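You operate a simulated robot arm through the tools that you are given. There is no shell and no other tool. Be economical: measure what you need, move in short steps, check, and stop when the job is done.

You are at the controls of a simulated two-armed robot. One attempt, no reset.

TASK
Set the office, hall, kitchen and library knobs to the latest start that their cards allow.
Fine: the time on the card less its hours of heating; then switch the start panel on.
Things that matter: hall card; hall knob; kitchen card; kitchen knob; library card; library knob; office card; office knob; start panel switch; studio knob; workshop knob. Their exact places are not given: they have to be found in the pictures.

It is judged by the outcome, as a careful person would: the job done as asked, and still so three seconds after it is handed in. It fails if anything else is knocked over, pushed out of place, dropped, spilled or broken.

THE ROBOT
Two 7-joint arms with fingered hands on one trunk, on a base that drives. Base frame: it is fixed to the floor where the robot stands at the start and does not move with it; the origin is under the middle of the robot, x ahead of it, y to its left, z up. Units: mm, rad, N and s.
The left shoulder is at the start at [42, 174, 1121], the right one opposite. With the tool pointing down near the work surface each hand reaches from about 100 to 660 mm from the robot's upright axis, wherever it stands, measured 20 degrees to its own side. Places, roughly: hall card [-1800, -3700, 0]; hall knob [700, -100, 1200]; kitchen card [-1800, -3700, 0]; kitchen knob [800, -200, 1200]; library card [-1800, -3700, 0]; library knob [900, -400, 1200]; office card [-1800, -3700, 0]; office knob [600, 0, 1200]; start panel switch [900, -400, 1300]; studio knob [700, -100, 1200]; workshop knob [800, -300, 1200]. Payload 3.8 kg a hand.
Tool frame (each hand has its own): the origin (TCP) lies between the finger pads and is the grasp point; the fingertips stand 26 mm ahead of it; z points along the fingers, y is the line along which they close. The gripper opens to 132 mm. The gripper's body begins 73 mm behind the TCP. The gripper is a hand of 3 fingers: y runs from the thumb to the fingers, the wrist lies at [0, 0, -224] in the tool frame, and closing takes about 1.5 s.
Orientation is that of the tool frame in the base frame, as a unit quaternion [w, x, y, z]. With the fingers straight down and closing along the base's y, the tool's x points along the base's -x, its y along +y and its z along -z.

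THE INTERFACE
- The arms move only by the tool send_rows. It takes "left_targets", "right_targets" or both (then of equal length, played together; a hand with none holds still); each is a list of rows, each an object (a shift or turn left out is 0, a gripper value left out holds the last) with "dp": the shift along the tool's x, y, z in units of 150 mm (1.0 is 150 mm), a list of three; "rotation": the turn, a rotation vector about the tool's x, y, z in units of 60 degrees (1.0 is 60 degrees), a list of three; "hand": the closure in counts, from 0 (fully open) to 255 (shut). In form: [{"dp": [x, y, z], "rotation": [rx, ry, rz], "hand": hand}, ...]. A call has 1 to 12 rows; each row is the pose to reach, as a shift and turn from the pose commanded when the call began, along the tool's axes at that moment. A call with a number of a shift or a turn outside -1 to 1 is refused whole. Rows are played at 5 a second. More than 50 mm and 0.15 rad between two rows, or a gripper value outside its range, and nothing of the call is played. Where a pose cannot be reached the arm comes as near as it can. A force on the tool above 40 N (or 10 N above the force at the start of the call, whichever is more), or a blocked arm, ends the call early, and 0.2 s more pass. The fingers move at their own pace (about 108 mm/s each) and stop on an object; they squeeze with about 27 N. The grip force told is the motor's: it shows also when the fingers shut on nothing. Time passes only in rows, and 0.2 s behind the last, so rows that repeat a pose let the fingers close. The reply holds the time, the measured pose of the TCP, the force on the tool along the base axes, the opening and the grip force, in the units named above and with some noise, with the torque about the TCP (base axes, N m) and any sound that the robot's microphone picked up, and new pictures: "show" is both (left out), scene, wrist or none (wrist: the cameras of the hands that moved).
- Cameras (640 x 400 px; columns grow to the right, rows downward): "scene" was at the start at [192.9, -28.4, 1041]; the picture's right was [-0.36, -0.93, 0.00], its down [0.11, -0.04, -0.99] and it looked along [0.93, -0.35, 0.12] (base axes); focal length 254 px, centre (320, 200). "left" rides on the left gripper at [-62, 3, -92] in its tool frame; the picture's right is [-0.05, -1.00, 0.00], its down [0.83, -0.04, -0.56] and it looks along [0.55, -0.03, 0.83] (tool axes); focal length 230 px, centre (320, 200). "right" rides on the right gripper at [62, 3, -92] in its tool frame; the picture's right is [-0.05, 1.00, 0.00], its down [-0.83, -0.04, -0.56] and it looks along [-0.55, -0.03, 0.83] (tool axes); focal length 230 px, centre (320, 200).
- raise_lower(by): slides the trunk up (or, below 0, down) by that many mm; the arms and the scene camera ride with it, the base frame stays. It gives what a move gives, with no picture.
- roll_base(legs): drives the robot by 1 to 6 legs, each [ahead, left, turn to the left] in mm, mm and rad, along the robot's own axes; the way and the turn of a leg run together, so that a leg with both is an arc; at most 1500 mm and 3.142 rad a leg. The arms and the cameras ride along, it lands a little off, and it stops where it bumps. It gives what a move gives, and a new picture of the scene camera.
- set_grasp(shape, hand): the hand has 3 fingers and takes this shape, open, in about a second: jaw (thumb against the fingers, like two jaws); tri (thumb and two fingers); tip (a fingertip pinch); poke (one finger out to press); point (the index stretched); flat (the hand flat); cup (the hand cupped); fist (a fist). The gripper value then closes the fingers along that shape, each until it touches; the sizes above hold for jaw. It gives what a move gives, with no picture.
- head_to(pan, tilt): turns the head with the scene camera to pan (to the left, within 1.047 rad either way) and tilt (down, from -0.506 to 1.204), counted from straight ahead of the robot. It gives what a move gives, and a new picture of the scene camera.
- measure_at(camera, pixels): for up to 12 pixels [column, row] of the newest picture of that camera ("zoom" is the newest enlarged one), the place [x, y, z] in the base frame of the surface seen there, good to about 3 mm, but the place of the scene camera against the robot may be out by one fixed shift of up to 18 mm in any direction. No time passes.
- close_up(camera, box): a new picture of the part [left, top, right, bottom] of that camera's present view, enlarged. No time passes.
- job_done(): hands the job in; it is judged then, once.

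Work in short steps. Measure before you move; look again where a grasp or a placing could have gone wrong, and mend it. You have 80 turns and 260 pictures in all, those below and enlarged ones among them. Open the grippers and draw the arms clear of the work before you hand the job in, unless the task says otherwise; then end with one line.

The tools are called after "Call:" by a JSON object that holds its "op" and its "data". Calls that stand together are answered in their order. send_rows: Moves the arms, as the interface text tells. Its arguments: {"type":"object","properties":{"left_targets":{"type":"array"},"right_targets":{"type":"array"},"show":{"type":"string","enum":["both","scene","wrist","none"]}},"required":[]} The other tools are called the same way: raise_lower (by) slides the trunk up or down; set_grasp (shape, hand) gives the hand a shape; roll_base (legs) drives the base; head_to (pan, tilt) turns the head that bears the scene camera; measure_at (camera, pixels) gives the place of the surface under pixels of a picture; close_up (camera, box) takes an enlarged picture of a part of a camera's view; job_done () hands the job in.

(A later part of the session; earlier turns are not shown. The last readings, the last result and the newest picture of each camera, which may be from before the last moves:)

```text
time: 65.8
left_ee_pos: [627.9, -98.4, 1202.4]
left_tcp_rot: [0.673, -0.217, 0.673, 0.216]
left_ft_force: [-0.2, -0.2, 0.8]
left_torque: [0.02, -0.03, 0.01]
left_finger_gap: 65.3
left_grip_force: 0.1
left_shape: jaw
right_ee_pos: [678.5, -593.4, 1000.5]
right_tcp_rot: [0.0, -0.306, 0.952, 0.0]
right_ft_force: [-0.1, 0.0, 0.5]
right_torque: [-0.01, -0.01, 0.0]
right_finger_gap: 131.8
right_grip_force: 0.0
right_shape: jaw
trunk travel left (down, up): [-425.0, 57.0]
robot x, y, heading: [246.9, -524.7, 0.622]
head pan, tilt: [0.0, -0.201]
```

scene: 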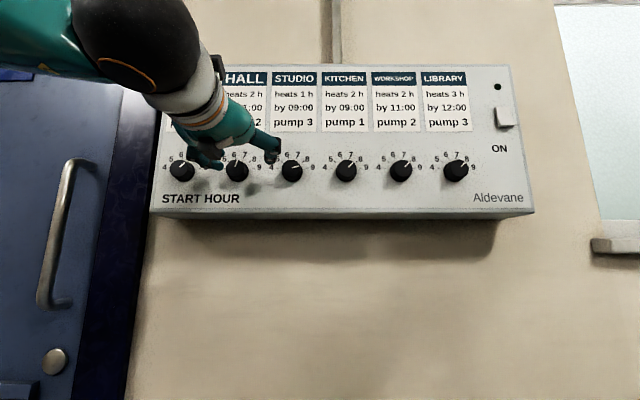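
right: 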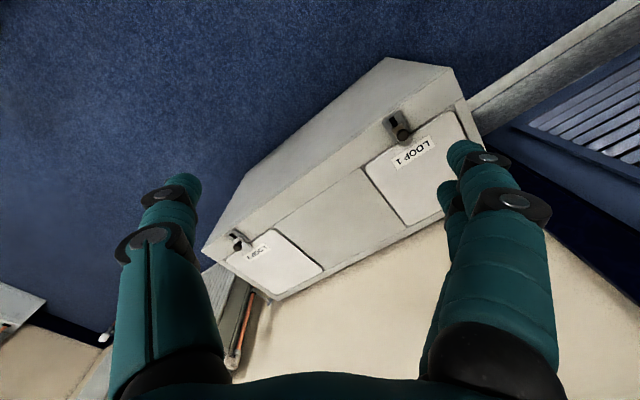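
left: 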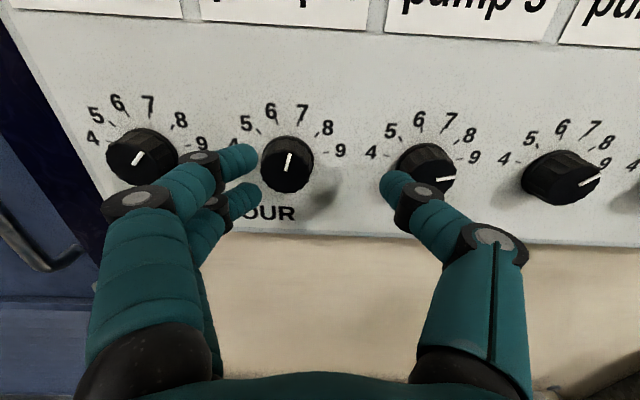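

Stand-off reached; the hall knob is at (288,168) in the left image, somewhat left of the jaw's middle. I re-measure it and the panel closer.

Call:
{"op": "measure_at", "data": {"camera": "left", "pixels": [[287, 171], [140, 158], [430, 172], [558, 183], [262, 168], [312, 165], [287, 188], [340, 170], [300, 60], [340, 210], [80, 30], [540, 60]]}}

Call:
{"op": "close_up", "data": {"camera": "left", "box": [220, 90, 380, 230]}}

```text
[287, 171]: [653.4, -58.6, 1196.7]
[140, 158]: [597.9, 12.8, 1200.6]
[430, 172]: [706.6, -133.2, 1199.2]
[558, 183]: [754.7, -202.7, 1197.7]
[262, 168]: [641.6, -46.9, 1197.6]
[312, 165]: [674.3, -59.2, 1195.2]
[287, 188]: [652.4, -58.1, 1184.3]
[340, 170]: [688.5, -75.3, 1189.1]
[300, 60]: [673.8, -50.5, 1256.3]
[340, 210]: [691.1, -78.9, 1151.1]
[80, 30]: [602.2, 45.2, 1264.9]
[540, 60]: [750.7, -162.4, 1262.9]
```

```text
2.86 times, centred on (300, 160) of left
```

zoom: 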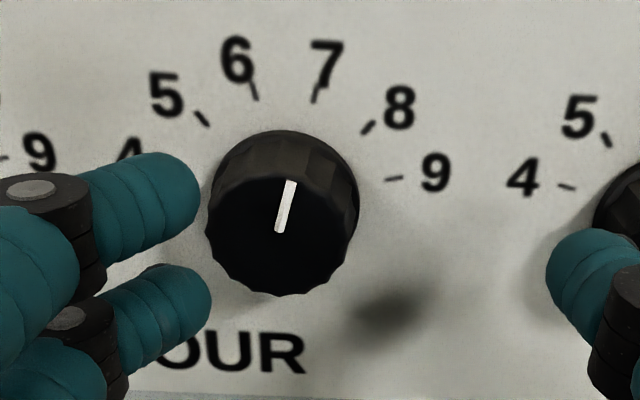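

Hall knob centre is at t≈428, z≈1196, front n≈497, face n≈516; TCP is at t 445.5, n 453, z 1202. I centre, then advance 33 mm so the tips stop about 4 mm off the face.

Call:
{"op": "send_rows", "data": {"left_targets": [{"dp": [0.045, 0.119, 0]}, {"dp": [0.045, 0.119, 0]}, {"dp": [0.045, 0.119, 0.07]}, {"dp": [0.045, 0.119, 0.14]}, {"dp": [0.045, 0.119, 0.21]}, {"dp": [0.045, 0.119, 0.21]}], "show": "wrist"}}

```text
time: 67.2
left_ee_pos: [644.1, -67.5, 1196.4]
left_tcp_rot: [0.673, -0.217, 0.673, 0.217]
left_ft_force: [-0.5, -0.2, -0.1]
left_torque: [0.01, 0.01, 0.02]
left_finger_gap: 64.9
left_grip_force: 0.2
left_shape: jaw
right_ee_pos: [679.4, -593.1, 1001.4]
right_tcp_rot: [0.0, -0.306, 0.952, 0.001]
right_ft_force: [-0.1, 0.0, 0.4]
right_torque: [0.0, -0.03, 0.0]
right_finger_gap: 131.8
right_grip_force: 0.1
right_shape: jaw
trunk travel left (down, up): [-425.0, 57.0]
robot x, y, heading: [243.4, -525.9, 0.62]
head pan, tilt: [0.0, -0.201]
```

left: 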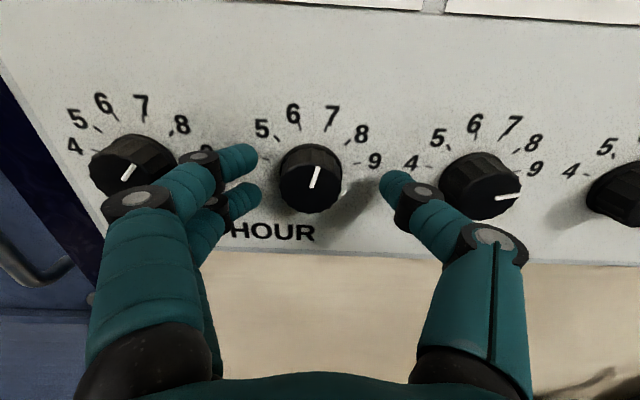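

The jaw straddles the knob evenly (knob 315, tips 250 and 385). I close and look.

Call:
{"op": "send_rows", "data": {"left_targets": [{"hand": 170}, {"hand": 200}, {"hand": 230}, {"hand": 255}, {"hand": 255}, {"hand": 255}], "show": "wrist"}}

```text
time: 68.6
left_ee_pos: [641.9, -66.8, 1196.7]
left_tcp_rot: [0.673, -0.217, 0.673, 0.216]
left_ft_force: [-0.7, 4.8, 1.7]
left_torque: [0.04, -0.03, 0.12]
left_finger_gap: 23.4
left_grip_force: 27.1
left_shape: jaw
right_ee_pos: [679.6, -592.6, 999.9]
right_tcp_rot: [0.0, -0.305, 0.952, 0.0]
right_ft_force: [-0.1, -0.6, -0.3]
right_torque: [-0.02, -0.01, -0.03]
right_finger_gap: 131.6
right_grip_force: 0.0
right_shape: jaw
trunk travel left (down, up): [-425.0, 57.0]
robot x, y, heading: [248.9, -523.6, 0.622]
head pan, tilt: [0.0, -0.201]
```

left: 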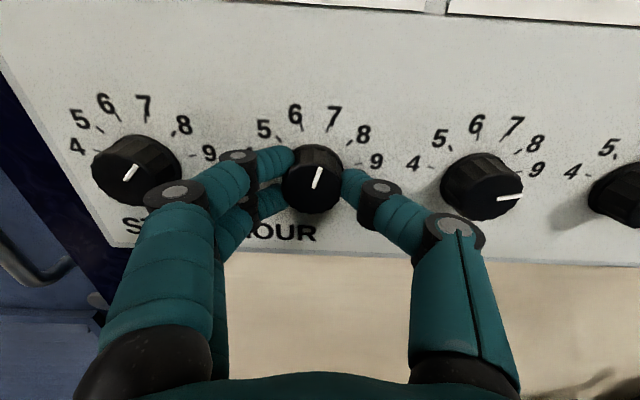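

Gripped at 27 N. I turn clockwise by 60° about the tool axis (7 → 9) in small rows and check.

Call:
{"op": "send_rows", "data": {"left_targets": [{"rotation": [0, 0, 0.1]}, {"rotation": [0, 0, 0.2]}, {"rotation": [0, 0, 0.3]}, {"rotation": [0, 0, 0.4]}, {"rotation": [0, 0, 0.5]}, {"rotation": [0, 0, 0.6]}, {"rotation": [0, 0, 0.7]}, {"rotation": [0, 0, 0.8]}, {"rotation": [0, 0, 0.9]}, {"rotation": [0, 0, 1.0]}, {"rotation": [0, 0, 1.0]}], "show": "both"}}

```text
time: 71.0
left_ee_pos: [642.3, -65.3, 1194.0]
left_tcp_rot: [0.473, 0.149, 0.693, 0.523]
left_ft_force: [-14.5, 1.2, -15.4]
left_torque: [-0.23, 0.24, 0.15]
left_finger_gap: 23.8
left_grip_force: 27.1
left_shape: jaw
right_ee_pos: [678.6, -592.1, 999.8]
right_tcp_rot: [0.0, -0.306, 0.952, -0.001]
right_ft_force: [0.3, -0.3, -0.2]
right_torque: [-0.03, 0.02, -0.01]
right_finger_gap: 131.8
right_grip_force: 0.0
right_shape: jaw
trunk travel left (down, up): [-425.0, 57.0]
robot x, y, heading: [242.1, -526.0, 0.623]
head pan, tilt: [0.0, -0.201]
```

scene: 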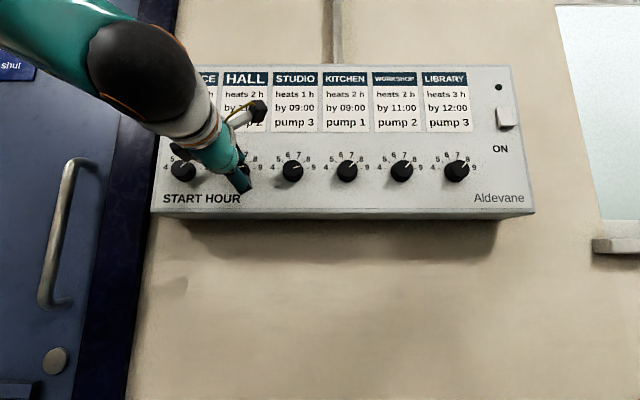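
left: 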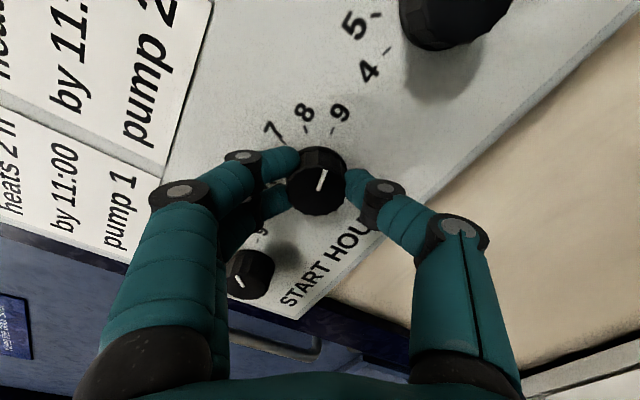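

The pointer now heads roughly toward the 9 mark. I enlarge to check before releasing.

Call:
{"op": "close_up", "data": {"camera": "left", "box": [250, 90, 410, 230]}}

```text
2.86 times, centred on (330, 160) of left
```

zoom: 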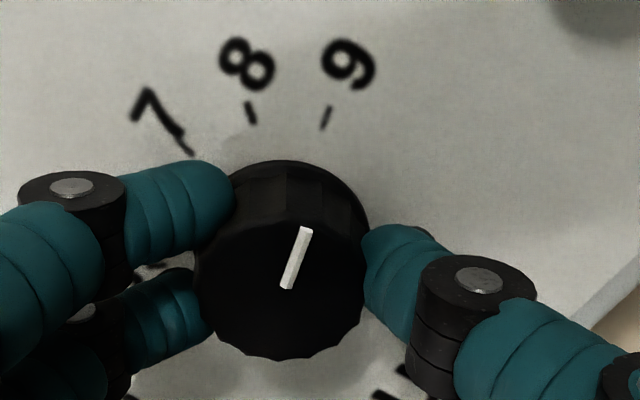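

The pointer is parallel to the 9 tick. I open the fingers, back straight off and rotate back at stand-off in the next call.

Call:
{"op": "send_rows", "data": {"left_targets": [{"hand": 130}, {"hand": 130}, {"hand": 130}, {"dp": [0, 0, -0.12]}, {"dp": [0, 0, -0.25]}, {"dp": [0, 0, -0.3]}, {"dp": [0, 0, -0.3]}], "show": "wrist"}}

Call:
{"op": "send_rows", "data": {"left_targets": [{"rotation": [0, 0, -0.1]}, {"rotation": [0, 0, -0.2]}, {"rotation": [0, 0, -0.3]}, {"rotation": [0, 0, -0.4]}, {"rotation": [0, 0, -0.5]}, {"rotation": [0, 0, -0.6]}, {"rotation": [0, 0, -0.7]}, {"rotation": [0, 0, -0.8]}, {"rotation": [0, 0, -0.9]}, {"rotation": [0, 0, -1.0]}, {"rotation": [0, 0, -1.0]}], "show": "wrist"}}

Call:
{"op": "close_up", "data": {"camera": "left", "box": [80, 80, 400, 280]}}

```text
time: 72.6
left_ee_pos: [607.1, -93.7, 1196.5]
left_tcp_rot: [0.475, 0.149, 0.692, 0.523]
left_ft_force: [0.3, -1.2, 0.1]
left_torque: [-0.04, -0.04, -0.02]
left_finger_gap: 64.2
left_grip_force: 0.1
left_shape: jaw
right_ee_pos: [679.9, -592.9, 999.6]
right_tcp_rot: [0.0, -0.306, 0.952, 0.0]
right_ft_force: [-0.7, -0.1, -0.2]
right_torque: [-0.07, 0.04, 0.04]
right_finger_gap: 132.0
right_grip_force: 0.1
right_shape: jaw
trunk travel left (down, up): [-425.0, 57.0]
robot x, y, heading: [243.6, -530.6, 0.618]
head pan, tilt: [0.0, -0.201]
```

left: 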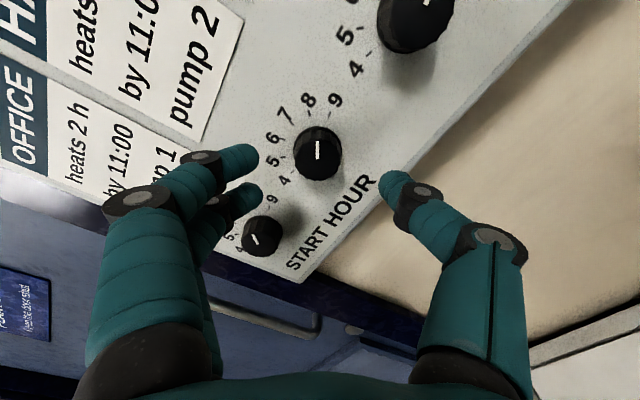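

```text
time: 75.0
left_ee_pos: [608.8, -93.6, 1195.9]
left_tcp_rot: [0.673, -0.217, 0.673, 0.217]
left_ft_force: [-0.3, 0.2, 0.7]
left_torque: [0.01, 0.01, -0.02]
left_finger_gap: 64.1
left_grip_force: 0.1
left_shape: jaw
right_ee_pos: [679.6, -594.0, 1000.1]
right_tcp_rot: [0.0, -0.305, 0.952, 0.001]
right_ft_force: [-0.1, 0.0, 0.2]
right_torque: [0.02, -0.02, 0.06]
right_finger_gap: 132.0
right_grip_force: 0.0
right_shape: jaw
trunk travel left (down, up): [-425.0, 57.0]
robot x, y, heading: [245.9, -522.6, 0.62]
head pan, tilt: [0.0, -0.201]
```

left: 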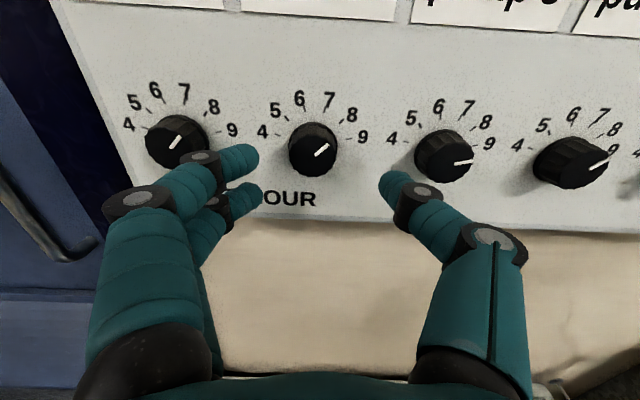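

```text
2.00 times, centred on (240, 180) of left
```

zoom: 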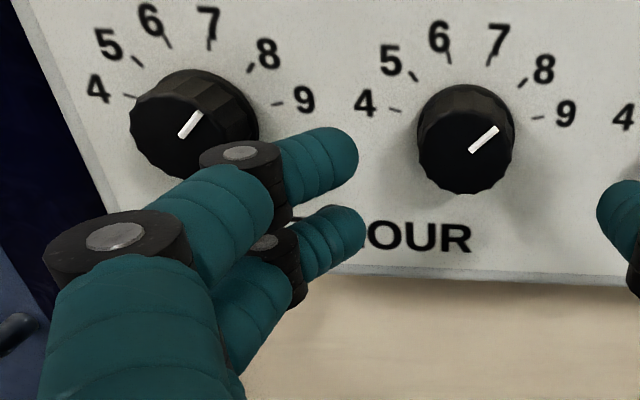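

After release the hall pointer seems to sit near 8 rather than 9, so it slipped back on opening. I check with the scene camera.

Call:
{"op": "close_up", "data": {"camera": "scene", "box": [150, 130, 310, 215]}}

Call:
{"op": "close_up", "data": {"camera": "left", "box": [255, 80, 375, 200]}}

```text
4.00 times, centred on (230, 172) of scene
```

zoom: 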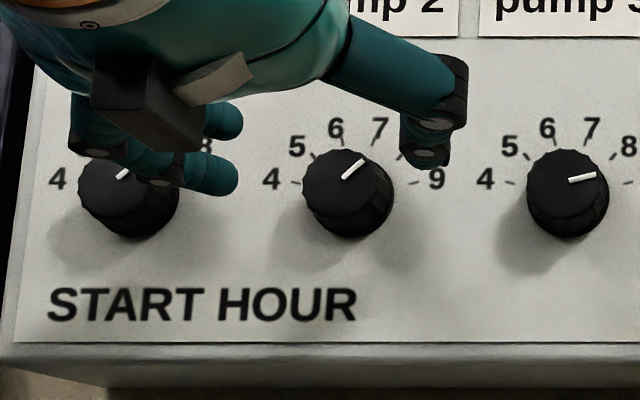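

```text
3.33 times, centred on (315, 140) of left
```

zoom: 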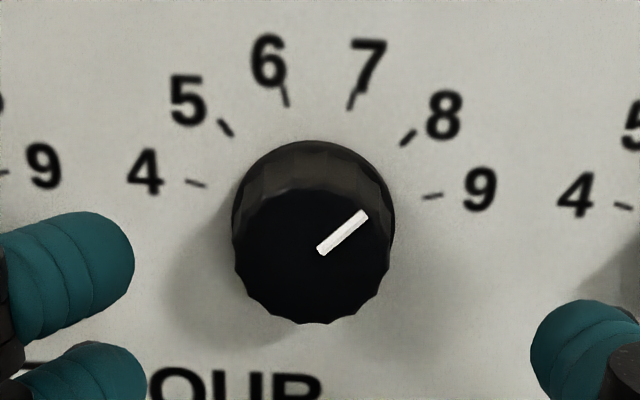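

Hall sits at 8 now: it was dragged back when the fingers let go under strain. I re-measure the hall knob centre for a better centred grip.

Call:
{"op": "measure_at", "data": {"camera": "left", "pixels": [[312, 156], [294, 156], [331, 156], [312, 172], [312, 145], [350, 180], [300, 60], [176, 145], [445, 157]]}}

```text
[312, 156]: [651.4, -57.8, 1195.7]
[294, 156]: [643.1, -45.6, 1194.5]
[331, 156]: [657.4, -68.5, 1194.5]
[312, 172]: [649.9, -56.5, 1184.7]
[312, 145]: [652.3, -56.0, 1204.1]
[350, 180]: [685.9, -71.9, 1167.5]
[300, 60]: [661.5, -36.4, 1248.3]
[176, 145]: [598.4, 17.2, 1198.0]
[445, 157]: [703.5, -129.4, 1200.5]
```

Knob centre is t≈425.5, z≈1196, about 4.5 mm left of my TCP. I re-centre, advance to n≈482, and close.

Call:
{"op": "send_rows", "data": {"left_targets": [{"dp": [0, 0.03, 0.0]}, {"dp": [0, 0.03, 0.1]}, {"dp": [0, 0.03, 0.2]}, {"dp": [0, 0.03, 0.275]}, {"dp": [0, 0.03, 0.275], "hand": 160}, {"dp": [0, 0.03, 0.275], "hand": 190}, {"dp": [0, 0.03, 0.275], "hand": 220}, {"dp": [0, 0.03, 0.275], "hand": 255}, {"dp": [0, 0.03, 0.275], "hand": 255}, {"dp": [0, 0.03, 0.275], "hand": 255}], "show": "none"}}

Call:
{"op": "send_rows", "data": {"left_targets": [{"rotation": [0, 0, 0.1]}, {"rotation": [0, 0, 0.2]}, {"rotation": [0, 0, 0.3]}, {"rotation": [0, 0, 0.4]}, {"rotation": [0, 0, 0.5]}, {"rotation": [0, 0, 0.5]}, {"rotation": [0, 0, 0.5]}], "show": "wrist"}}

Call:
{"op": "close_up", "data": {"camera": "left", "box": [250, 90, 410, 230]}}

```text
time: 77.2
left_ee_pos: [638.0, -65.5, 1196.0]
left_tcp_rot: [0.673, -0.217, 0.673, 0.217]
left_ft_force: [1.9, -0.3, 0.1]
left_torque: [0.04, -0.05, -0.06]
left_finger_gap: 23.3
left_grip_force: 27.1
left_shape: jaw
right_ee_pos: [679.6, -593.3, 1000.3]
right_tcp_rot: [0.0, -0.305, 0.952, 0.0]
right_ft_force: [0.3, -0.6, -0.8]
right_torque: [0.02, 0.02, 0.02]
right_finger_gap: 131.8
right_grip_force: 0.2
right_shape: jaw
trunk travel left (down, up): [-425.0, 57.0]
robot x, y, heading: [243.5, -526.7, 0.618]
head pan, tilt: [0.0, -0.201]
```

```text
time: 78.8
left_ee_pos: [638.8, -64.8, 1195.7]
left_tcp_rot: [0.593, -0.035, 0.706, 0.385]
left_ft_force: [6.4, -0.4, -0.2]
left_torque: [0.01, 0.02, -0.06]
left_finger_gap: 23.2
left_grip_force: 27.0
left_shape: jaw
right_ee_pos: [680.0, -593.7, 999.7]
right_tcp_rot: [0.0, -0.306, 0.952, 0.001]
right_ft_force: [0.4, -0.3, -0.1]
right_torque: [-0.02, -0.01, -0.02]
right_finger_gap: 132.0
right_grip_force: 0.1
right_shape: jaw
trunk travel left (down, up): [-425.0, 57.0]
robot x, y, heading: [246.1, -524.2, 0.621]
head pan, tilt: [0.0, -0.201]
```

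left: 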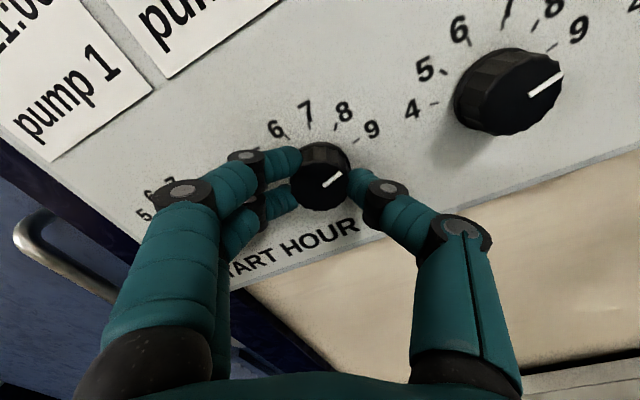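

```text
2.86 times, centred on (330, 160) of left
```

zoom: 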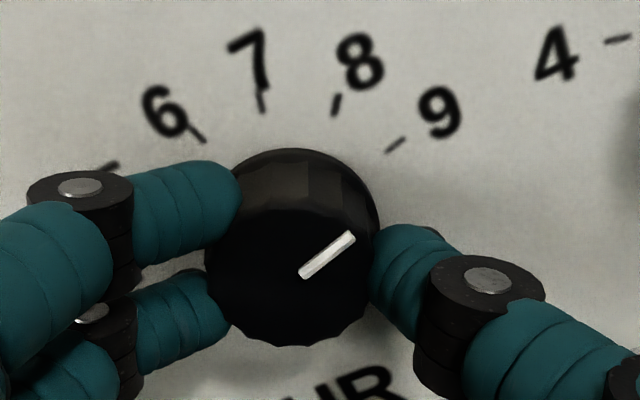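

Pointer is parallel with the 9 tick and the strain is small this time. I release slowly, back off and look.

Call:
{"op": "send_rows", "data": {"left_targets": [{"hand": 200}, {"hand": 190}, {"hand": 175}, {"hand": 155}, {"hand": 130}, {"hand": 130}, {"dp": [0, 0, -0.12]}, {"dp": [0, 0, -0.25]}, {"dp": [0, 0, -0.28]}, {"dp": [0, 0, -0.28]}], "show": "wrist"}}

Call:
{"op": "close_up", "data": {"camera": "left", "box": [240, 60, 400, 200]}}

```text
time: 81.0
left_ee_pos: [603.9, -90.0, 1196.2]
left_tcp_rot: [0.594, -0.035, 0.706, 0.384]
left_ft_force: [-0.2, 0.4, 0.5]
left_torque: [-0.01, -0.02, 0.0]
left_finger_gap: 64.0
left_grip_force: 0.0
left_shape: jaw
right_ee_pos: [679.3, -592.5, 1001.0]
right_tcp_rot: [0.0, -0.305, 0.952, -0.001]
right_ft_force: [0.3, 0.4, 0.1]
right_torque: [-0.02, 0.01, 0.0]
right_finger_gap: 132.0
right_grip_force: 0.1
right_shape: jaw
trunk travel left (down, up): [-425.0, 57.0]
robot x, y, heading: [246.6, -525.1, 0.618]
head pan, tilt: [0.0, -0.201]
```

left: 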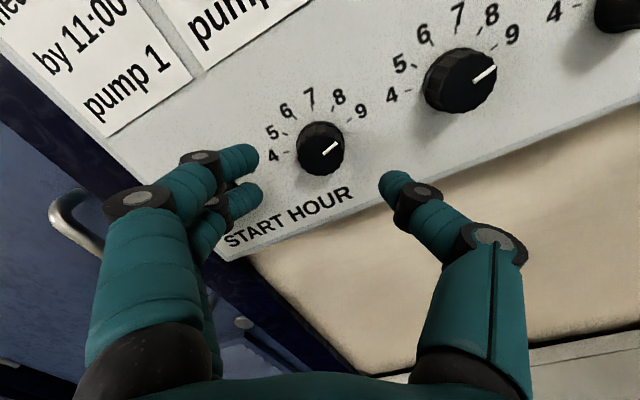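

```text
2.86 times, centred on (320, 130) of left
```

zoom: 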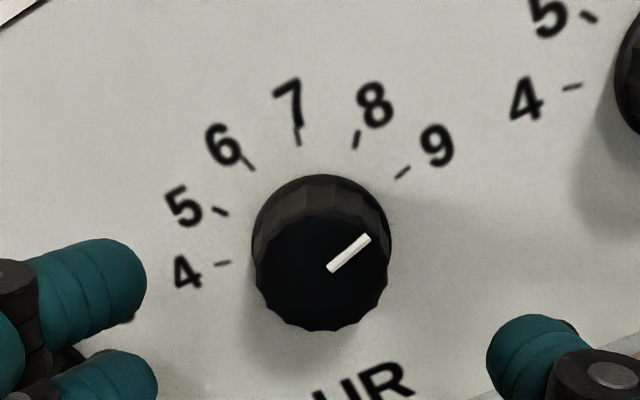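

Hall holds at 9. I move left about 91 mm to the office knob at stand-off while rotating the hand back upright.

Call:
{"op": "send_rows", "data": {"left_targets": [{"dp": [0.06, 0.105, 0], "rotation": [0, 0, -0.1]}, {"dp": [0.12, 0.21, 0], "rotation": [0, 0, -0.2]}, {"dp": [0.18, 0.315, 0], "rotation": [0, 0, -0.3]}, {"dp": [0.24, 0.42, 0], "rotation": [0, 0, -0.4]}, {"dp": [0.303, 0.525, 0], "rotation": [0, 0, -0.5]}, {"dp": [0.303, 0.525, 0], "rotation": [0, 0, -0.5]}], "show": "wrist"}}

Call:
{"op": "measure_at", "data": {"camera": "left", "pixels": [[312, 156], [294, 156], [331, 156], [312, 170], [320, 156], [312, 140], [350, 185]]}}

Call:
{"op": "close_up", "data": {"camera": "left", "box": [240, 60, 400, 200]}}

```text
time: 82.4
left_ee_pos: [567.5, -32.2, 1190.6]
left_tcp_rot: [0.647, -0.236, 0.69, 0.224]
left_ft_force: [0.3, 0.9, -0.7]
left_torque: [0.02, 0.03, 0.02]
left_finger_gap: 64.2
left_grip_force: 0.1
left_shape: jaw
left hand out of reach, approached as far as the arm can: row 2, 3, 4, 5, 6
right_ee_pos: [679.8, -592.8, 1000.0]
right_tcp_rot: [0.001, -0.305, 0.952, 0.001]
right_ft_force: [0.4, -0.4, 0.2]
right_torque: [0.01, 0.0, 0.01]
right_finger_gap: 132.2
right_grip_force: 0.1
right_shape: jaw
trunk travel left (down, up): [-425.0, 57.0]
robot x, y, heading: [243.6, -529.0, 0.619]
head pan, tilt: [0.0, -0.201]
```

left: 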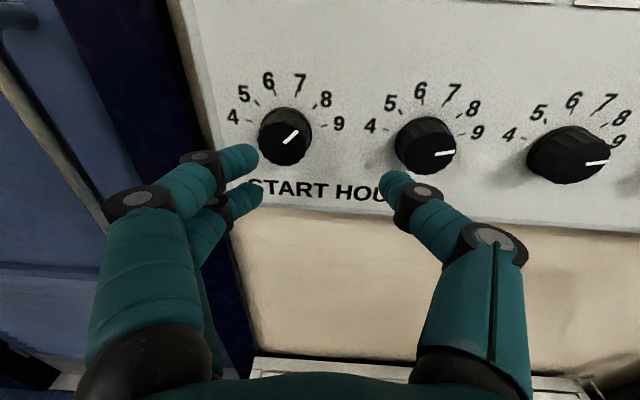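

```text
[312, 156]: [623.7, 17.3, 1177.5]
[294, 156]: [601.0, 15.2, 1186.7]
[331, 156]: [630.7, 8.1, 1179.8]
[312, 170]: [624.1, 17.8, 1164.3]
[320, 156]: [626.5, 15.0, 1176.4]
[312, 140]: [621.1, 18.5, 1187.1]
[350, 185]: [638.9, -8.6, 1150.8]
```

```text
2.86 times, centred on (320, 130) of left
```

zoom: 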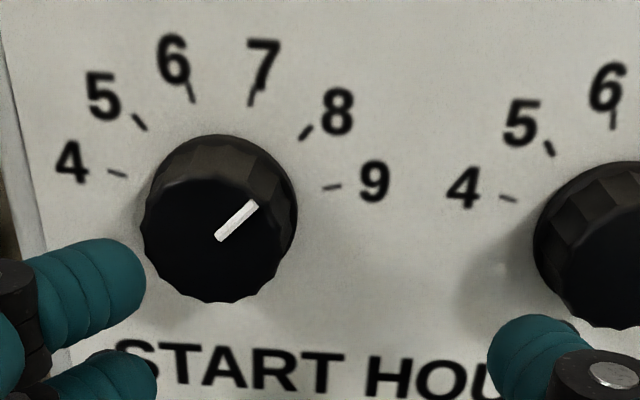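

The arm is too folded to reach left here. I shift the base back 60 and left 100 mm, so the office knob falls comfortably in reach, then look.

Call:
{"op": "roll_base", "data": {"legs": [[-60, 0, 0], [0, 100, 0]]}}

Call:
{"op": "send_rows", "data": {"left_targets": [{"dp": [0, -0.2, 0.1]}, {"dp": [0, -0.4, 0.2]}, {"dp": [0, -0.5, 0.35]}, {"dp": [0, -0.5, 0.35]}], "show": "wrist"}}

```text
time: 84.5
left_ee_pos: [462.8, 12.6, 1191.1]
left_tcp_rot: [0.648, -0.234, 0.69, 0.222]
left_ft_force: [0.6, 0.3, 0.0]
left_torque: [0.01, 0.0, -0.03]
left_finger_gap: 64.2
left_grip_force: 0.0
left_shape: jaw
right_ee_pos: [572.5, -550.2, 1000.4]
right_tcp_rot: [0.001, -0.304, 0.953, 0.0]
right_ft_force: [-0.2, 0.2, 0.2]
right_torque: [0.02, -0.04, -0.02]
right_finger_gap: 132.1
right_grip_force: 0.0
right_shape: jaw
trunk travel left (down, up): [-425.0, 57.0]
robot x, y, heading: [139.6, -477.6, 0.614]
head pan, tilt: [0.0, -0.201]
```

scene: 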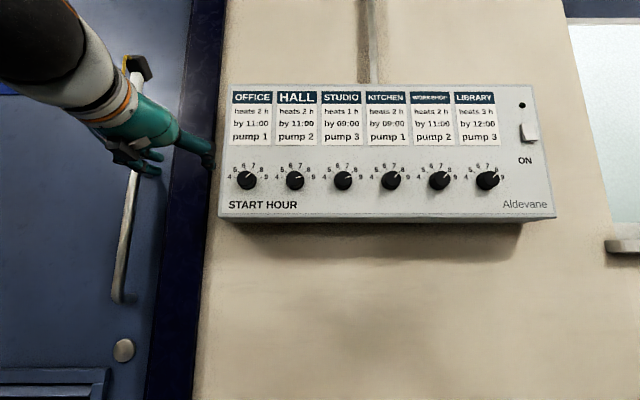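

```text
time: 85.5
left_ee_pos: [550.2, -14.9, 1188.8]
left_tcp_rot: [0.648, -0.235, 0.69, 0.223]
left_ft_force: [-0.2, 1.1, -0.5]
left_torque: [-0.02, 0.0, 0.03]
left_finger_gap: 64.4
left_grip_force: 0.0
left_shape: jaw
right_ee_pos: [572.8, -549.9, 1001.2]
right_tcp_rot: [0.001, -0.304, 0.953, 0.0]
right_ft_force: [0.1, 0.4, 1.0]
right_torque: [-0.03, -0.04, -0.02]
right_finger_gap: 131.8
right_grip_force: 0.1
right_shape: jaw
trunk travel left (down, up): [-425.0, 57.0]
robot x, y, heading: [141.7, -485.7, 0.619]
head pan, tilt: [0.0, -0.201]
```

left: 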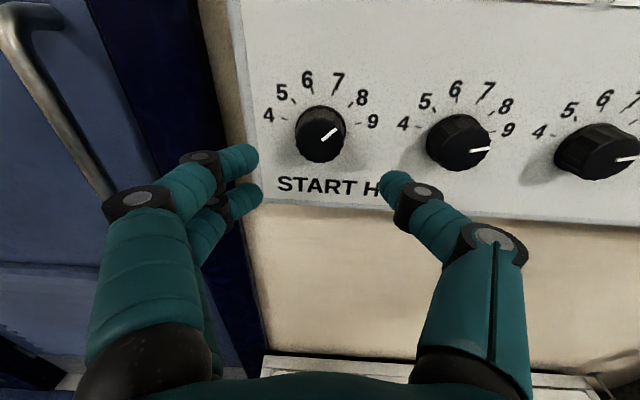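

Now the office knob is centred near (320,137), but the hand has a small tilt (about 0.06 pitch, 0.04 yaw). I correct that tilt and measure afterwards.

Call:
{"op": "send_rows", "data": {"left_targets": [{"rotation": [0.037, -0.06, 0]}, {"rotation": [0.037, -0.06, 0]}, {"rotation": [0.037, -0.06, 0]}], "show": "wrist"}}

Call:
{"op": "close_up", "data": {"camera": "left", "box": [240, 80, 400, 220]}}

Call:
{"op": "measure_at", "data": {"camera": "left", "pixels": [[320, 150], [320, 160], [320, 140], [310, 155], [330, 155], [350, 190], [350, 80], [470, 180]]}}

```text
time: 86.3
left_ee_pos: [550.3, -12.3, 1188.1]
left_tcp_rot: [0.673, -0.216, 0.673, 0.217]
left_ft_force: [-0.5, -1.0, 0.1]
left_torque: [0.0, 0.05, 0.0]
left_finger_gap: 64.3
left_grip_force: 0.0
left_shape: jaw
left hand out of reach, approached as far as the arm can: row 1
right_ee_pos: [572.7, -549.4, 1001.1]
right_tcp_rot: [-0.001, -0.304, 0.953, 0.0]
right_ft_force: [0.2, -1.4, 0.1]
right_torque: [0.01, 0.03, 0.02]
right_finger_gap: 131.9
right_grip_force: 0.0
right_shape: jaw
trunk travel left (down, up): [-425.0, 57.0]
robot x, y, heading: [139.1, -482.1, 0.617]
head pan, tilt: [0.0, -0.201]
```

left: 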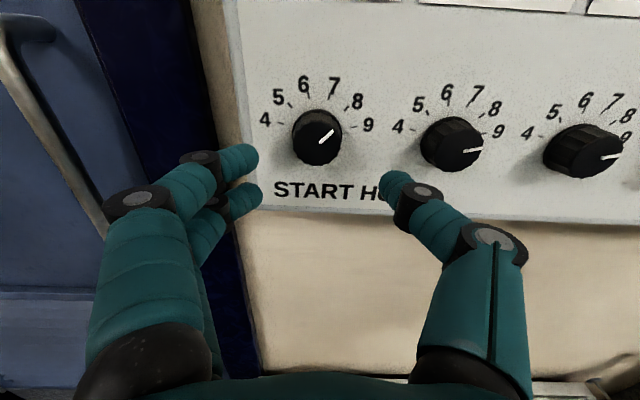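

```text
2.86 times, centred on (320, 150) of left
```

zoom: 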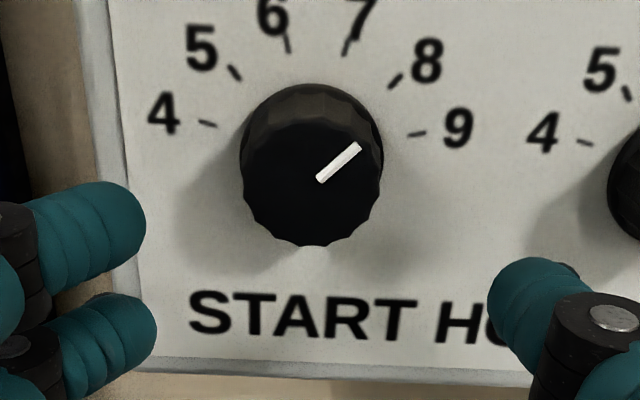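

```text
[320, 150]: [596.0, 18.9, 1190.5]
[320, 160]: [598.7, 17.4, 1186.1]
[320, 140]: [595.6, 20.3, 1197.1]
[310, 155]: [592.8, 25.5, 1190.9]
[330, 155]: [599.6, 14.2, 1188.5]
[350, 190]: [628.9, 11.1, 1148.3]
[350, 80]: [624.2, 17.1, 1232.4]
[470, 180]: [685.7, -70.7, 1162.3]
```

Office knob centre ≈ t 329.5, z 1194, front n 496; TCP at t 330.3, n 440, z 1188. I rise 6 mm, advance 42 mm and close.

Call:
{"op": "send_rows", "data": {"left_targets": [{"dp": [-0.043, 0.005, 0.0]}, {"dp": [-0.043, 0.005, 0.1]}, {"dp": [-0.043, 0.005, 0.2]}, {"dp": [-0.043, 0.005, 0.28]}, {"dp": [-0.043, 0.005, 0.28], "hand": 160}, {"dp": [-0.043, 0.005, 0.28], "hand": 190}, {"dp": [-0.043, 0.005, 0.28], "hand": 220}, {"dp": [-0.043, 0.005, 0.28], "hand": 255}, {"dp": [-0.043, 0.005, 0.28], "hand": 255}, {"dp": [-0.043, 0.005, 0.28], "hand": 255}], "show": "wrist"}}

```text
time: 88.5
left_ee_pos: [583.8, 11.7, 1193.8]
left_tcp_rot: [0.673, -0.215, 0.673, 0.216]
left_ft_force: [-0.6, 1.9, 0.5]
left_torque: [-0.01, 0.04, 0.05]
left_finger_gap: 23.2
left_grip_force: 27.3
left_shape: jaw
right_ee_pos: [572.9, -549.9, 1000.8]
right_tcp_rot: [0.0, -0.304, 0.953, 0.001]
right_ft_force: [0.5, -0.5, -0.6]
right_torque: [0.0, -0.04, 0.0]
right_finger_gap: 132.0
right_grip_force: 0.0
right_shape: jaw
trunk travel left (down, up): [-425.0, 57.0]
robot x, y, heading: [139.0, -483.4, 0.614]
head pan, tilt: [0.0, -0.201]
```

left: 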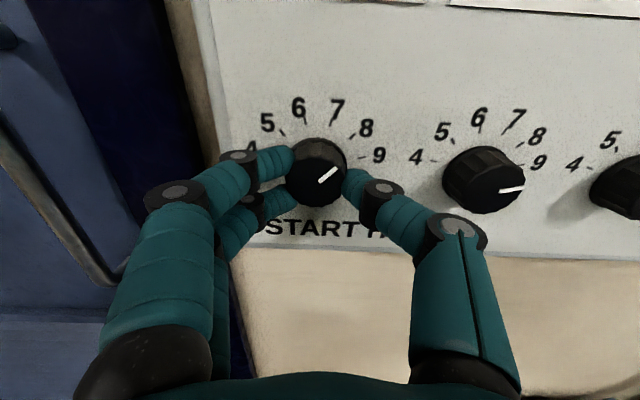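

Gripped with hardly any strain. I turn +30° (8 → 9) and check.

Call:
{"op": "send_rows", "data": {"left_targets": [{"rotation": [0, 0, 0.1]}, {"rotation": [0, 0, 0.2]}, {"rotation": [0, 0, 0.3]}, {"rotation": [0, 0, 0.4]}, {"rotation": [0, 0, 0.5]}, {"rotation": [0, 0, 0.5]}, {"rotation": [0, 0, 0.5]}], "show": "wrist"}}

Call:
{"op": "close_up", "data": {"camera": "left", "box": [250, 90, 410, 230]}}

```text
time: 90.1
left_ee_pos: [582.7, 10.7, 1192.7]
left_tcp_rot: [0.593, -0.033, 0.707, 0.384]
left_ft_force: [-4.5, -0.3, -7.4]
left_torque: [-0.05, 0.05, 0.06]
left_finger_gap: 23.5
left_grip_force: 27.4
left_shape: jaw
right_ee_pos: [573.6, -549.7, 1000.6]
right_tcp_rot: [0.001, -0.304, 0.953, 0.0]
right_ft_force: [-0.5, -0.4, 0.5]
right_torque: [0.03, 0.0, 0.02]
right_finger_gap: 132.0
right_grip_force: 0.0
right_shape: jaw
trunk travel left (down, up): [-425.0, 57.0]
robot x, y, heading: [139.7, -482.3, 0.613]
head pan, tilt: [0.0, -0.201]
```

left: 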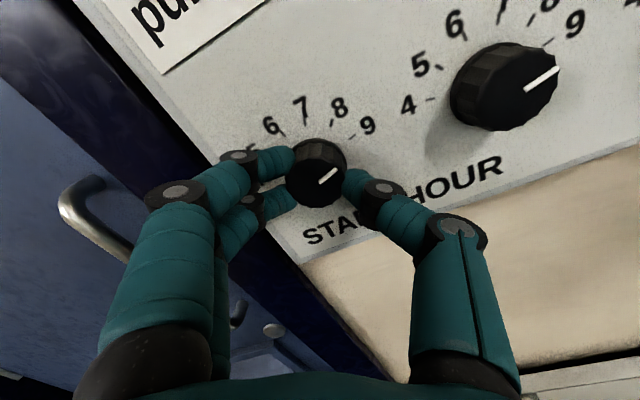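

```text
2.86 times, centred on (330, 160) of left
```

zoom: 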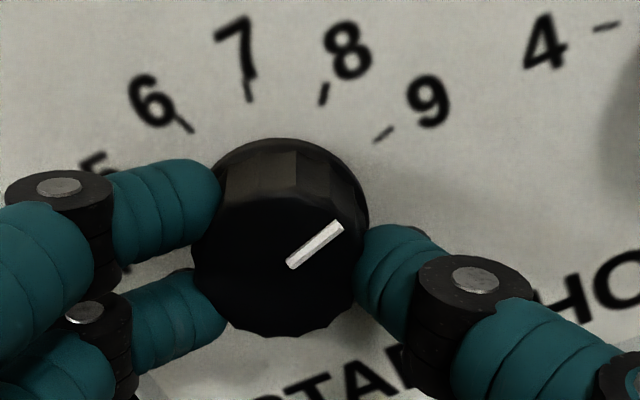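

Aligned with 9; small downward strain, which I relieve by 1.5 mm before the slow release and retreat.

Call:
{"op": "send_rows", "data": {"left_targets": [{"dp": [0.0087, -0.005, -0.01]}, {"dp": [0.0087, -0.005, -0.01], "hand": 200}, {"dp": [0.0087, -0.005, -0.01], "hand": 190}, {"dp": [0.0087, -0.005, -0.01], "hand": 175}, {"dp": [0.0087, -0.005, -0.01], "hand": 155}, {"dp": [0.0087, -0.005, -0.01], "hand": 130}, {"dp": [0.0087, -0.005, -0.01], "hand": 130}, {"dp": [0.0087, -0.005, -0.12]}, {"dp": [0.0087, -0.005, -0.25]}, {"dp": [0.0087, -0.005, -0.28]}, {"dp": [0.0087, -0.005, -0.28]}], "show": "wrist"}}

Call:
{"op": "close_up", "data": {"camera": "left", "box": [240, 60, 400, 200]}}

```text
time: 92.5
left_ee_pos: [550.0, -12.5, 1193.7]
left_tcp_rot: [0.594, -0.035, 0.706, 0.384]
left_ft_force: [0.0, -0.2, -0.2]
left_torque: [-0.01, 0.04, -0.04]
left_finger_gap: 64.1
left_grip_force: 0.0
left_shape: jaw
right_ee_pos: [572.7, -550.7, 999.6]
right_tcp_rot: [0.001, -0.304, 0.953, 0.0]
right_ft_force: [0.2, 0.3, 0.1]
right_torque: [0.0, 0.02, 0.0]
right_finger_gap: 131.9
right_grip_force: 0.0
right_shape: jaw
trunk travel left (down, up): [-425.0, 57.0]
robot x, y, heading: [140.9, -483.6, 0.614]
head pan, tilt: [0.0, -0.201]
```

left: 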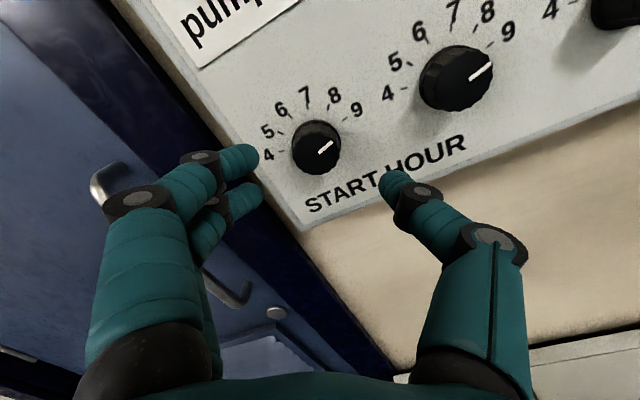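

```text
2.86 times, centred on (320, 130) of left
```

zoom: 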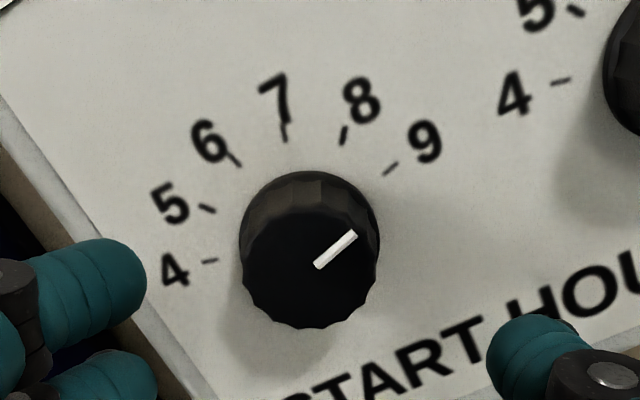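

Office holds at 9. Next the kitchen: I drive back 40, right 283, forward 40, keeping the hand tilted +30° so I can turn it back −30°.

Call:
{"op": "roll_base", "data": {"legs": [[-40, 0, 0], [0, -283, 0], [40, 0, 0]]}}

Call:
{"op": "send_rows", "data": {"left_targets": [{"dp": [0, 0, 0]}], "show": "wrist"}}

Call:
{"op": "close_up", "data": {"camera": "left", "box": [240, 60, 400, 200]}}

```text
time: 96.6
left_ee_pos: [714.5, -247.3, 1192.6]
left_tcp_rot: [0.595, -0.034, 0.706, 0.383]
left_ft_force: [-0.5, 1.1, -0.4]
left_torque: [0.0, -0.03, 0.0]
left_finger_gap: 63.8
left_grip_force: 0.0
left_shape: jaw
right_ee_pos: [737.2, -783.0, 999.8]
right_tcp_rot: [0.0, -0.304, 0.953, 0.0]
right_ft_force: [0.2, -0.1, -0.4]
right_torque: [-0.03, 0.01, 0.03]
right_finger_gap: 131.8
right_grip_force: 0.0
right_shape: jaw
trunk travel left (down, up): [-425.0, 57.0]
robot x, y, heading: [301.3, -715.2, 0.618]
head pan, tilt: [0.0, -0.201]
```

scene: 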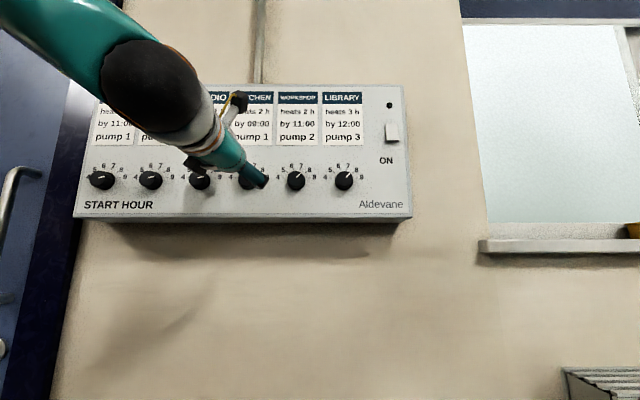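

```text
time: 97.0
left_ee_pos: [714.8, -247.2, 1194.2]
left_tcp_rot: [0.595, -0.033, 0.706, 0.384]
left_ft_force: [-0.1, -0.6, 0.3]
left_torque: [-0.01, 0.0, 0.02]
left_finger_gap: 64.3
left_grip_force: 0.0
left_shape: jaw
right_ee_pos: [735.7, -784.1, 1000.6]
right_tcp_rot: [0.001, -0.304, 0.953, 0.0]
right_ft_force: [-0.8, 0.0, -0.6]
right_torque: [0.02, -0.01, -0.02]
right_finger_gap: 131.4
right_grip_force: 0.1
right_shape: jaw
trunk travel left (down, up): [-425.0, 57.0]
robot x, y, heading: [303.0, -712.5, 0.613]
head pan, tilt: [0.0, -0.201]
```

left: 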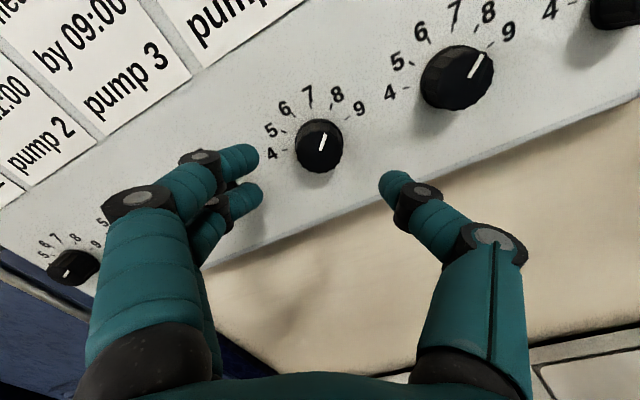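

```text
2.86 times, centred on (320, 130) of left
```

zoom: 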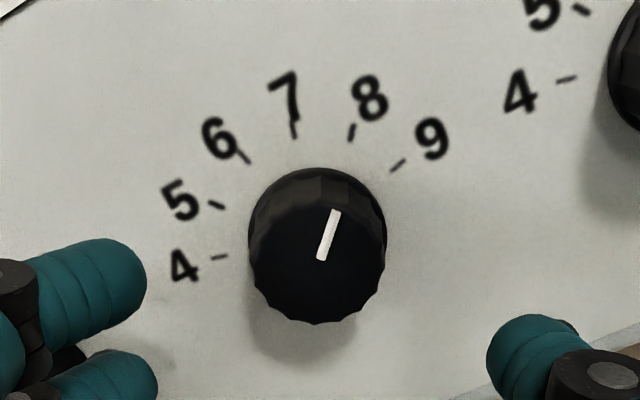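

Kitchen knob is centred at about (319,152), pointing to 8. I measure it.

Call:
{"op": "measure_at", "data": {"camera": "left", "pixels": [[319, 152], [312, 152], [326, 156], [319, 160], [260, 230], [400, 120], [350, 60]]}}

```text
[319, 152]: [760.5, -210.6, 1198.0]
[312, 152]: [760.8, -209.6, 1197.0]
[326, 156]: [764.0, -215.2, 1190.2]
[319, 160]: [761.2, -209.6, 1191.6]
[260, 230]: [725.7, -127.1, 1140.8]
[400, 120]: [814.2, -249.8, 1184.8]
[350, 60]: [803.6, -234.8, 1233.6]
```

Kitchen knob: t 614, n 496, z 1196.5; TCP t 617, n 437, z 1194. I correct by 3 mm left and 2 up, advance 45 mm and close.

Call:
{"op": "send_rows", "data": {"left_targets": [{"dp": [-0.002, 0.0234, 0.0]}, {"dp": [-0.002, 0.0234, 0.1]}, {"dp": [-0.002, 0.0234, 0.2]}, {"dp": [-0.002, 0.0234, 0.3]}, {"dp": [-0.002, 0.0234, 0.3], "hand": 160}, {"dp": [-0.002, 0.0234, 0.3], "hand": 190}, {"dp": [-0.002, 0.0234, 0.3], "hand": 220}, {"dp": [-0.002, 0.0234, 0.3], "hand": 255}, {"dp": [-0.002, 0.0234, 0.3], "hand": 255}, {"dp": [-0.002, 0.0234, 0.3], "hand": 255}], "show": "wrist"}}

```text
time: 99.2
left_ee_pos: [749.5, -218.2, 1194.0]
left_tcp_rot: [0.594, -0.033, 0.706, 0.383]
left_ft_force: [0.3, -1.0, -1.9]
left_torque: [-0.02, 0.04, -0.01]
left_finger_gap: 23.3
left_grip_force: 26.9
left_shape: jaw
right_ee_pos: [737.6, -783.6, 999.4]
right_tcp_rot: [-0.001, -0.304, 0.953, 0.001]
right_ft_force: [0.7, 0.5, 0.2]
right_torque: [-0.03, 0.03, 0.01]
right_finger_gap: 132.1
right_grip_force: 0.1
right_shape: jaw
trunk travel left (down, up): [-425.0, 57.0]
robot x, y, heading: [305.2, -713.3, 0.616]
head pan, tilt: [0.0, -0.201]
```

left: 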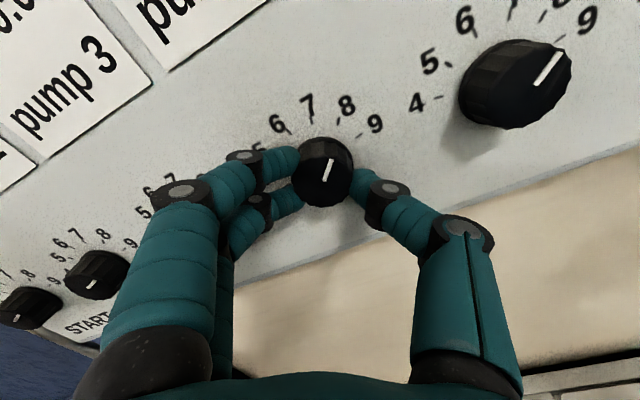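

Gripped well with little strain. I turn −30° (8 → 7) and check.

Call:
{"op": "send_rows", "data": {"left_targets": [{"rotation": [0, 0, -0.1]}, {"rotation": [0, 0, -0.2]}, {"rotation": [0, 0, -0.3]}, {"rotation": [0, 0, -0.4]}, {"rotation": [0, 0, -0.5]}, {"rotation": [0, 0, -0.5]}, {"rotation": [0, 0, -0.5]}], "show": "wrist"}}

Call:
{"op": "close_up", "data": {"camera": "left", "box": [250, 90, 410, 230]}}

```text
time: 100.8
left_ee_pos: [750.4, -220.1, 1193.6]
left_tcp_rot: [0.672, -0.215, 0.676, 0.216]
left_ft_force: [-6.0, -8.4, -17.2]
left_torque: [-0.12, 0.26, -0.11]
left_finger_gap: 23.3
left_grip_force: 27.0
left_shape: jaw
right_ee_pos: [737.4, -782.5, 999.9]
right_tcp_rot: [0.0, -0.304, 0.953, 0.0]
right_ft_force: [0.7, -0.7, 1.0]
right_torque: [0.01, -0.02, -0.03]
right_finger_gap: 131.9
right_grip_force: 0.1
right_shape: jaw
trunk travel left (down, up): [-425.0, 57.0]
robot x, y, heading: [303.1, -710.4, 0.619]
head pan, tilt: [0.0, -0.201]
```

left: 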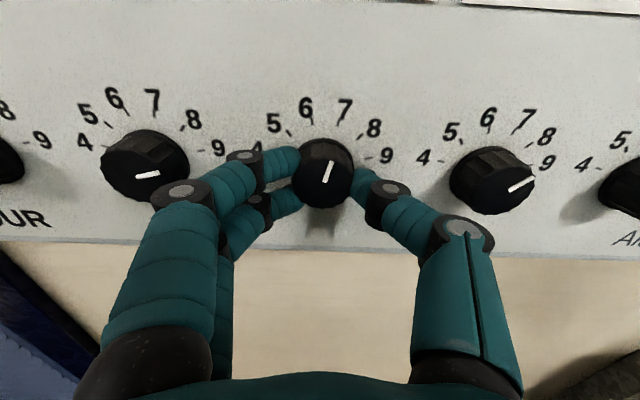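

```text
2.86 times, centred on (330, 160) of left
```

zoom: 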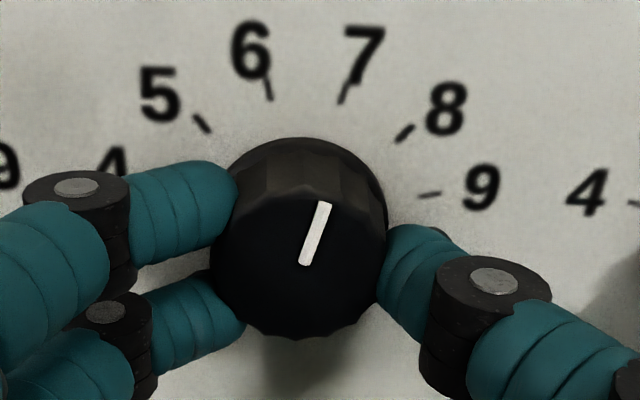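

Pointer is parallel with the 7 tick, but there is 17 N downward strain. I relieve it by about 3 mm down, then release slowly and back off.

Call:
{"op": "send_rows", "data": {"left_targets": [{"dp": [0.012, 0, -0.004]}, {"dp": [0.022, 0, -0.01]}, {"dp": [0.022, 0, -0.01]}], "show": "none"}}

```text
time: 101.6
left_ee_pos: [750.5, -220.9, 1193.7]
left_tcp_rot: [0.674, -0.214, 0.673, 0.217]
left_ft_force: [1.2, -3.5, -11.6]
left_torque: [-0.11, 0.19, -0.06]
left_finger_gap: 23.2
left_grip_force: 27.2
left_shape: jaw
right_ee_pos: [738.1, -783.0, 999.3]
right_tcp_rot: [0.001, -0.304, 0.953, 0.0]
right_ft_force: [-0.5, 0.8, 0.0]
right_torque: [-0.01, 0.02, 0.01]
right_finger_gap: 132.0
right_grip_force: 0.0
right_shape: jaw
trunk travel left (down, up): [-425.0, 57.0]
robot x, y, heading: [302.3, -711.7, 0.62]
head pan, tilt: [0.0, -0.201]
```

Strain dropped to 11.6 N for 3 mm, so I lower the command another 6 mm.

Call:
{"op": "send_rows", "data": {"left_targets": [{"dp": [0.02, 0, 0]}, {"dp": [0.04, 0, 0]}, {"dp": [0.04, 0, 0]}], "show": "wrist"}}

Call:
{"op": "close_up", "data": {"camera": "left", "box": [250, 90, 410, 230]}}

```text
time: 102.4
left_ee_pos: [750.0, -220.8, 1192.3]
left_tcp_rot: [0.676, -0.217, 0.669, 0.22]
left_ft_force: [2.2, -0.9, 11.2]
left_torque: [0.1, -0.16, -0.06]
left_finger_gap: 23.2
left_grip_force: 27.1
left_shape: jaw
right_ee_pos: [737.4, -782.9, 1001.8]
right_tcp_rot: [0.0, -0.303, 0.953, 0.001]
right_ft_force: [-0.2, -0.3, -0.5]
right_torque: [-0.02, -0.03, 0.01]
right_finger_gap: 131.9
right_grip_force: 0.0
right_shape: jaw
trunk travel left (down, up): [-425.0, 57.0]
robot x, y, heading: [300.0, -715.3, 0.617]
head pan, tilt: [0.0, -0.201]
```

left: 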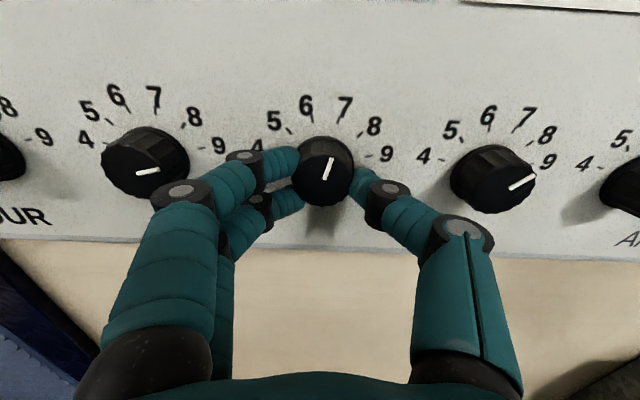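

```text
2.86 times, centred on (330, 160) of left
```

zoom: 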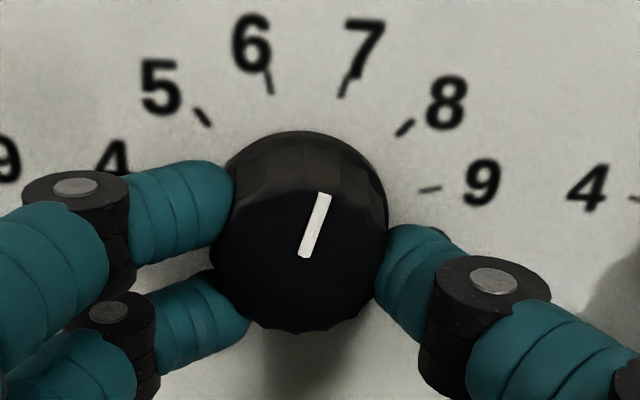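

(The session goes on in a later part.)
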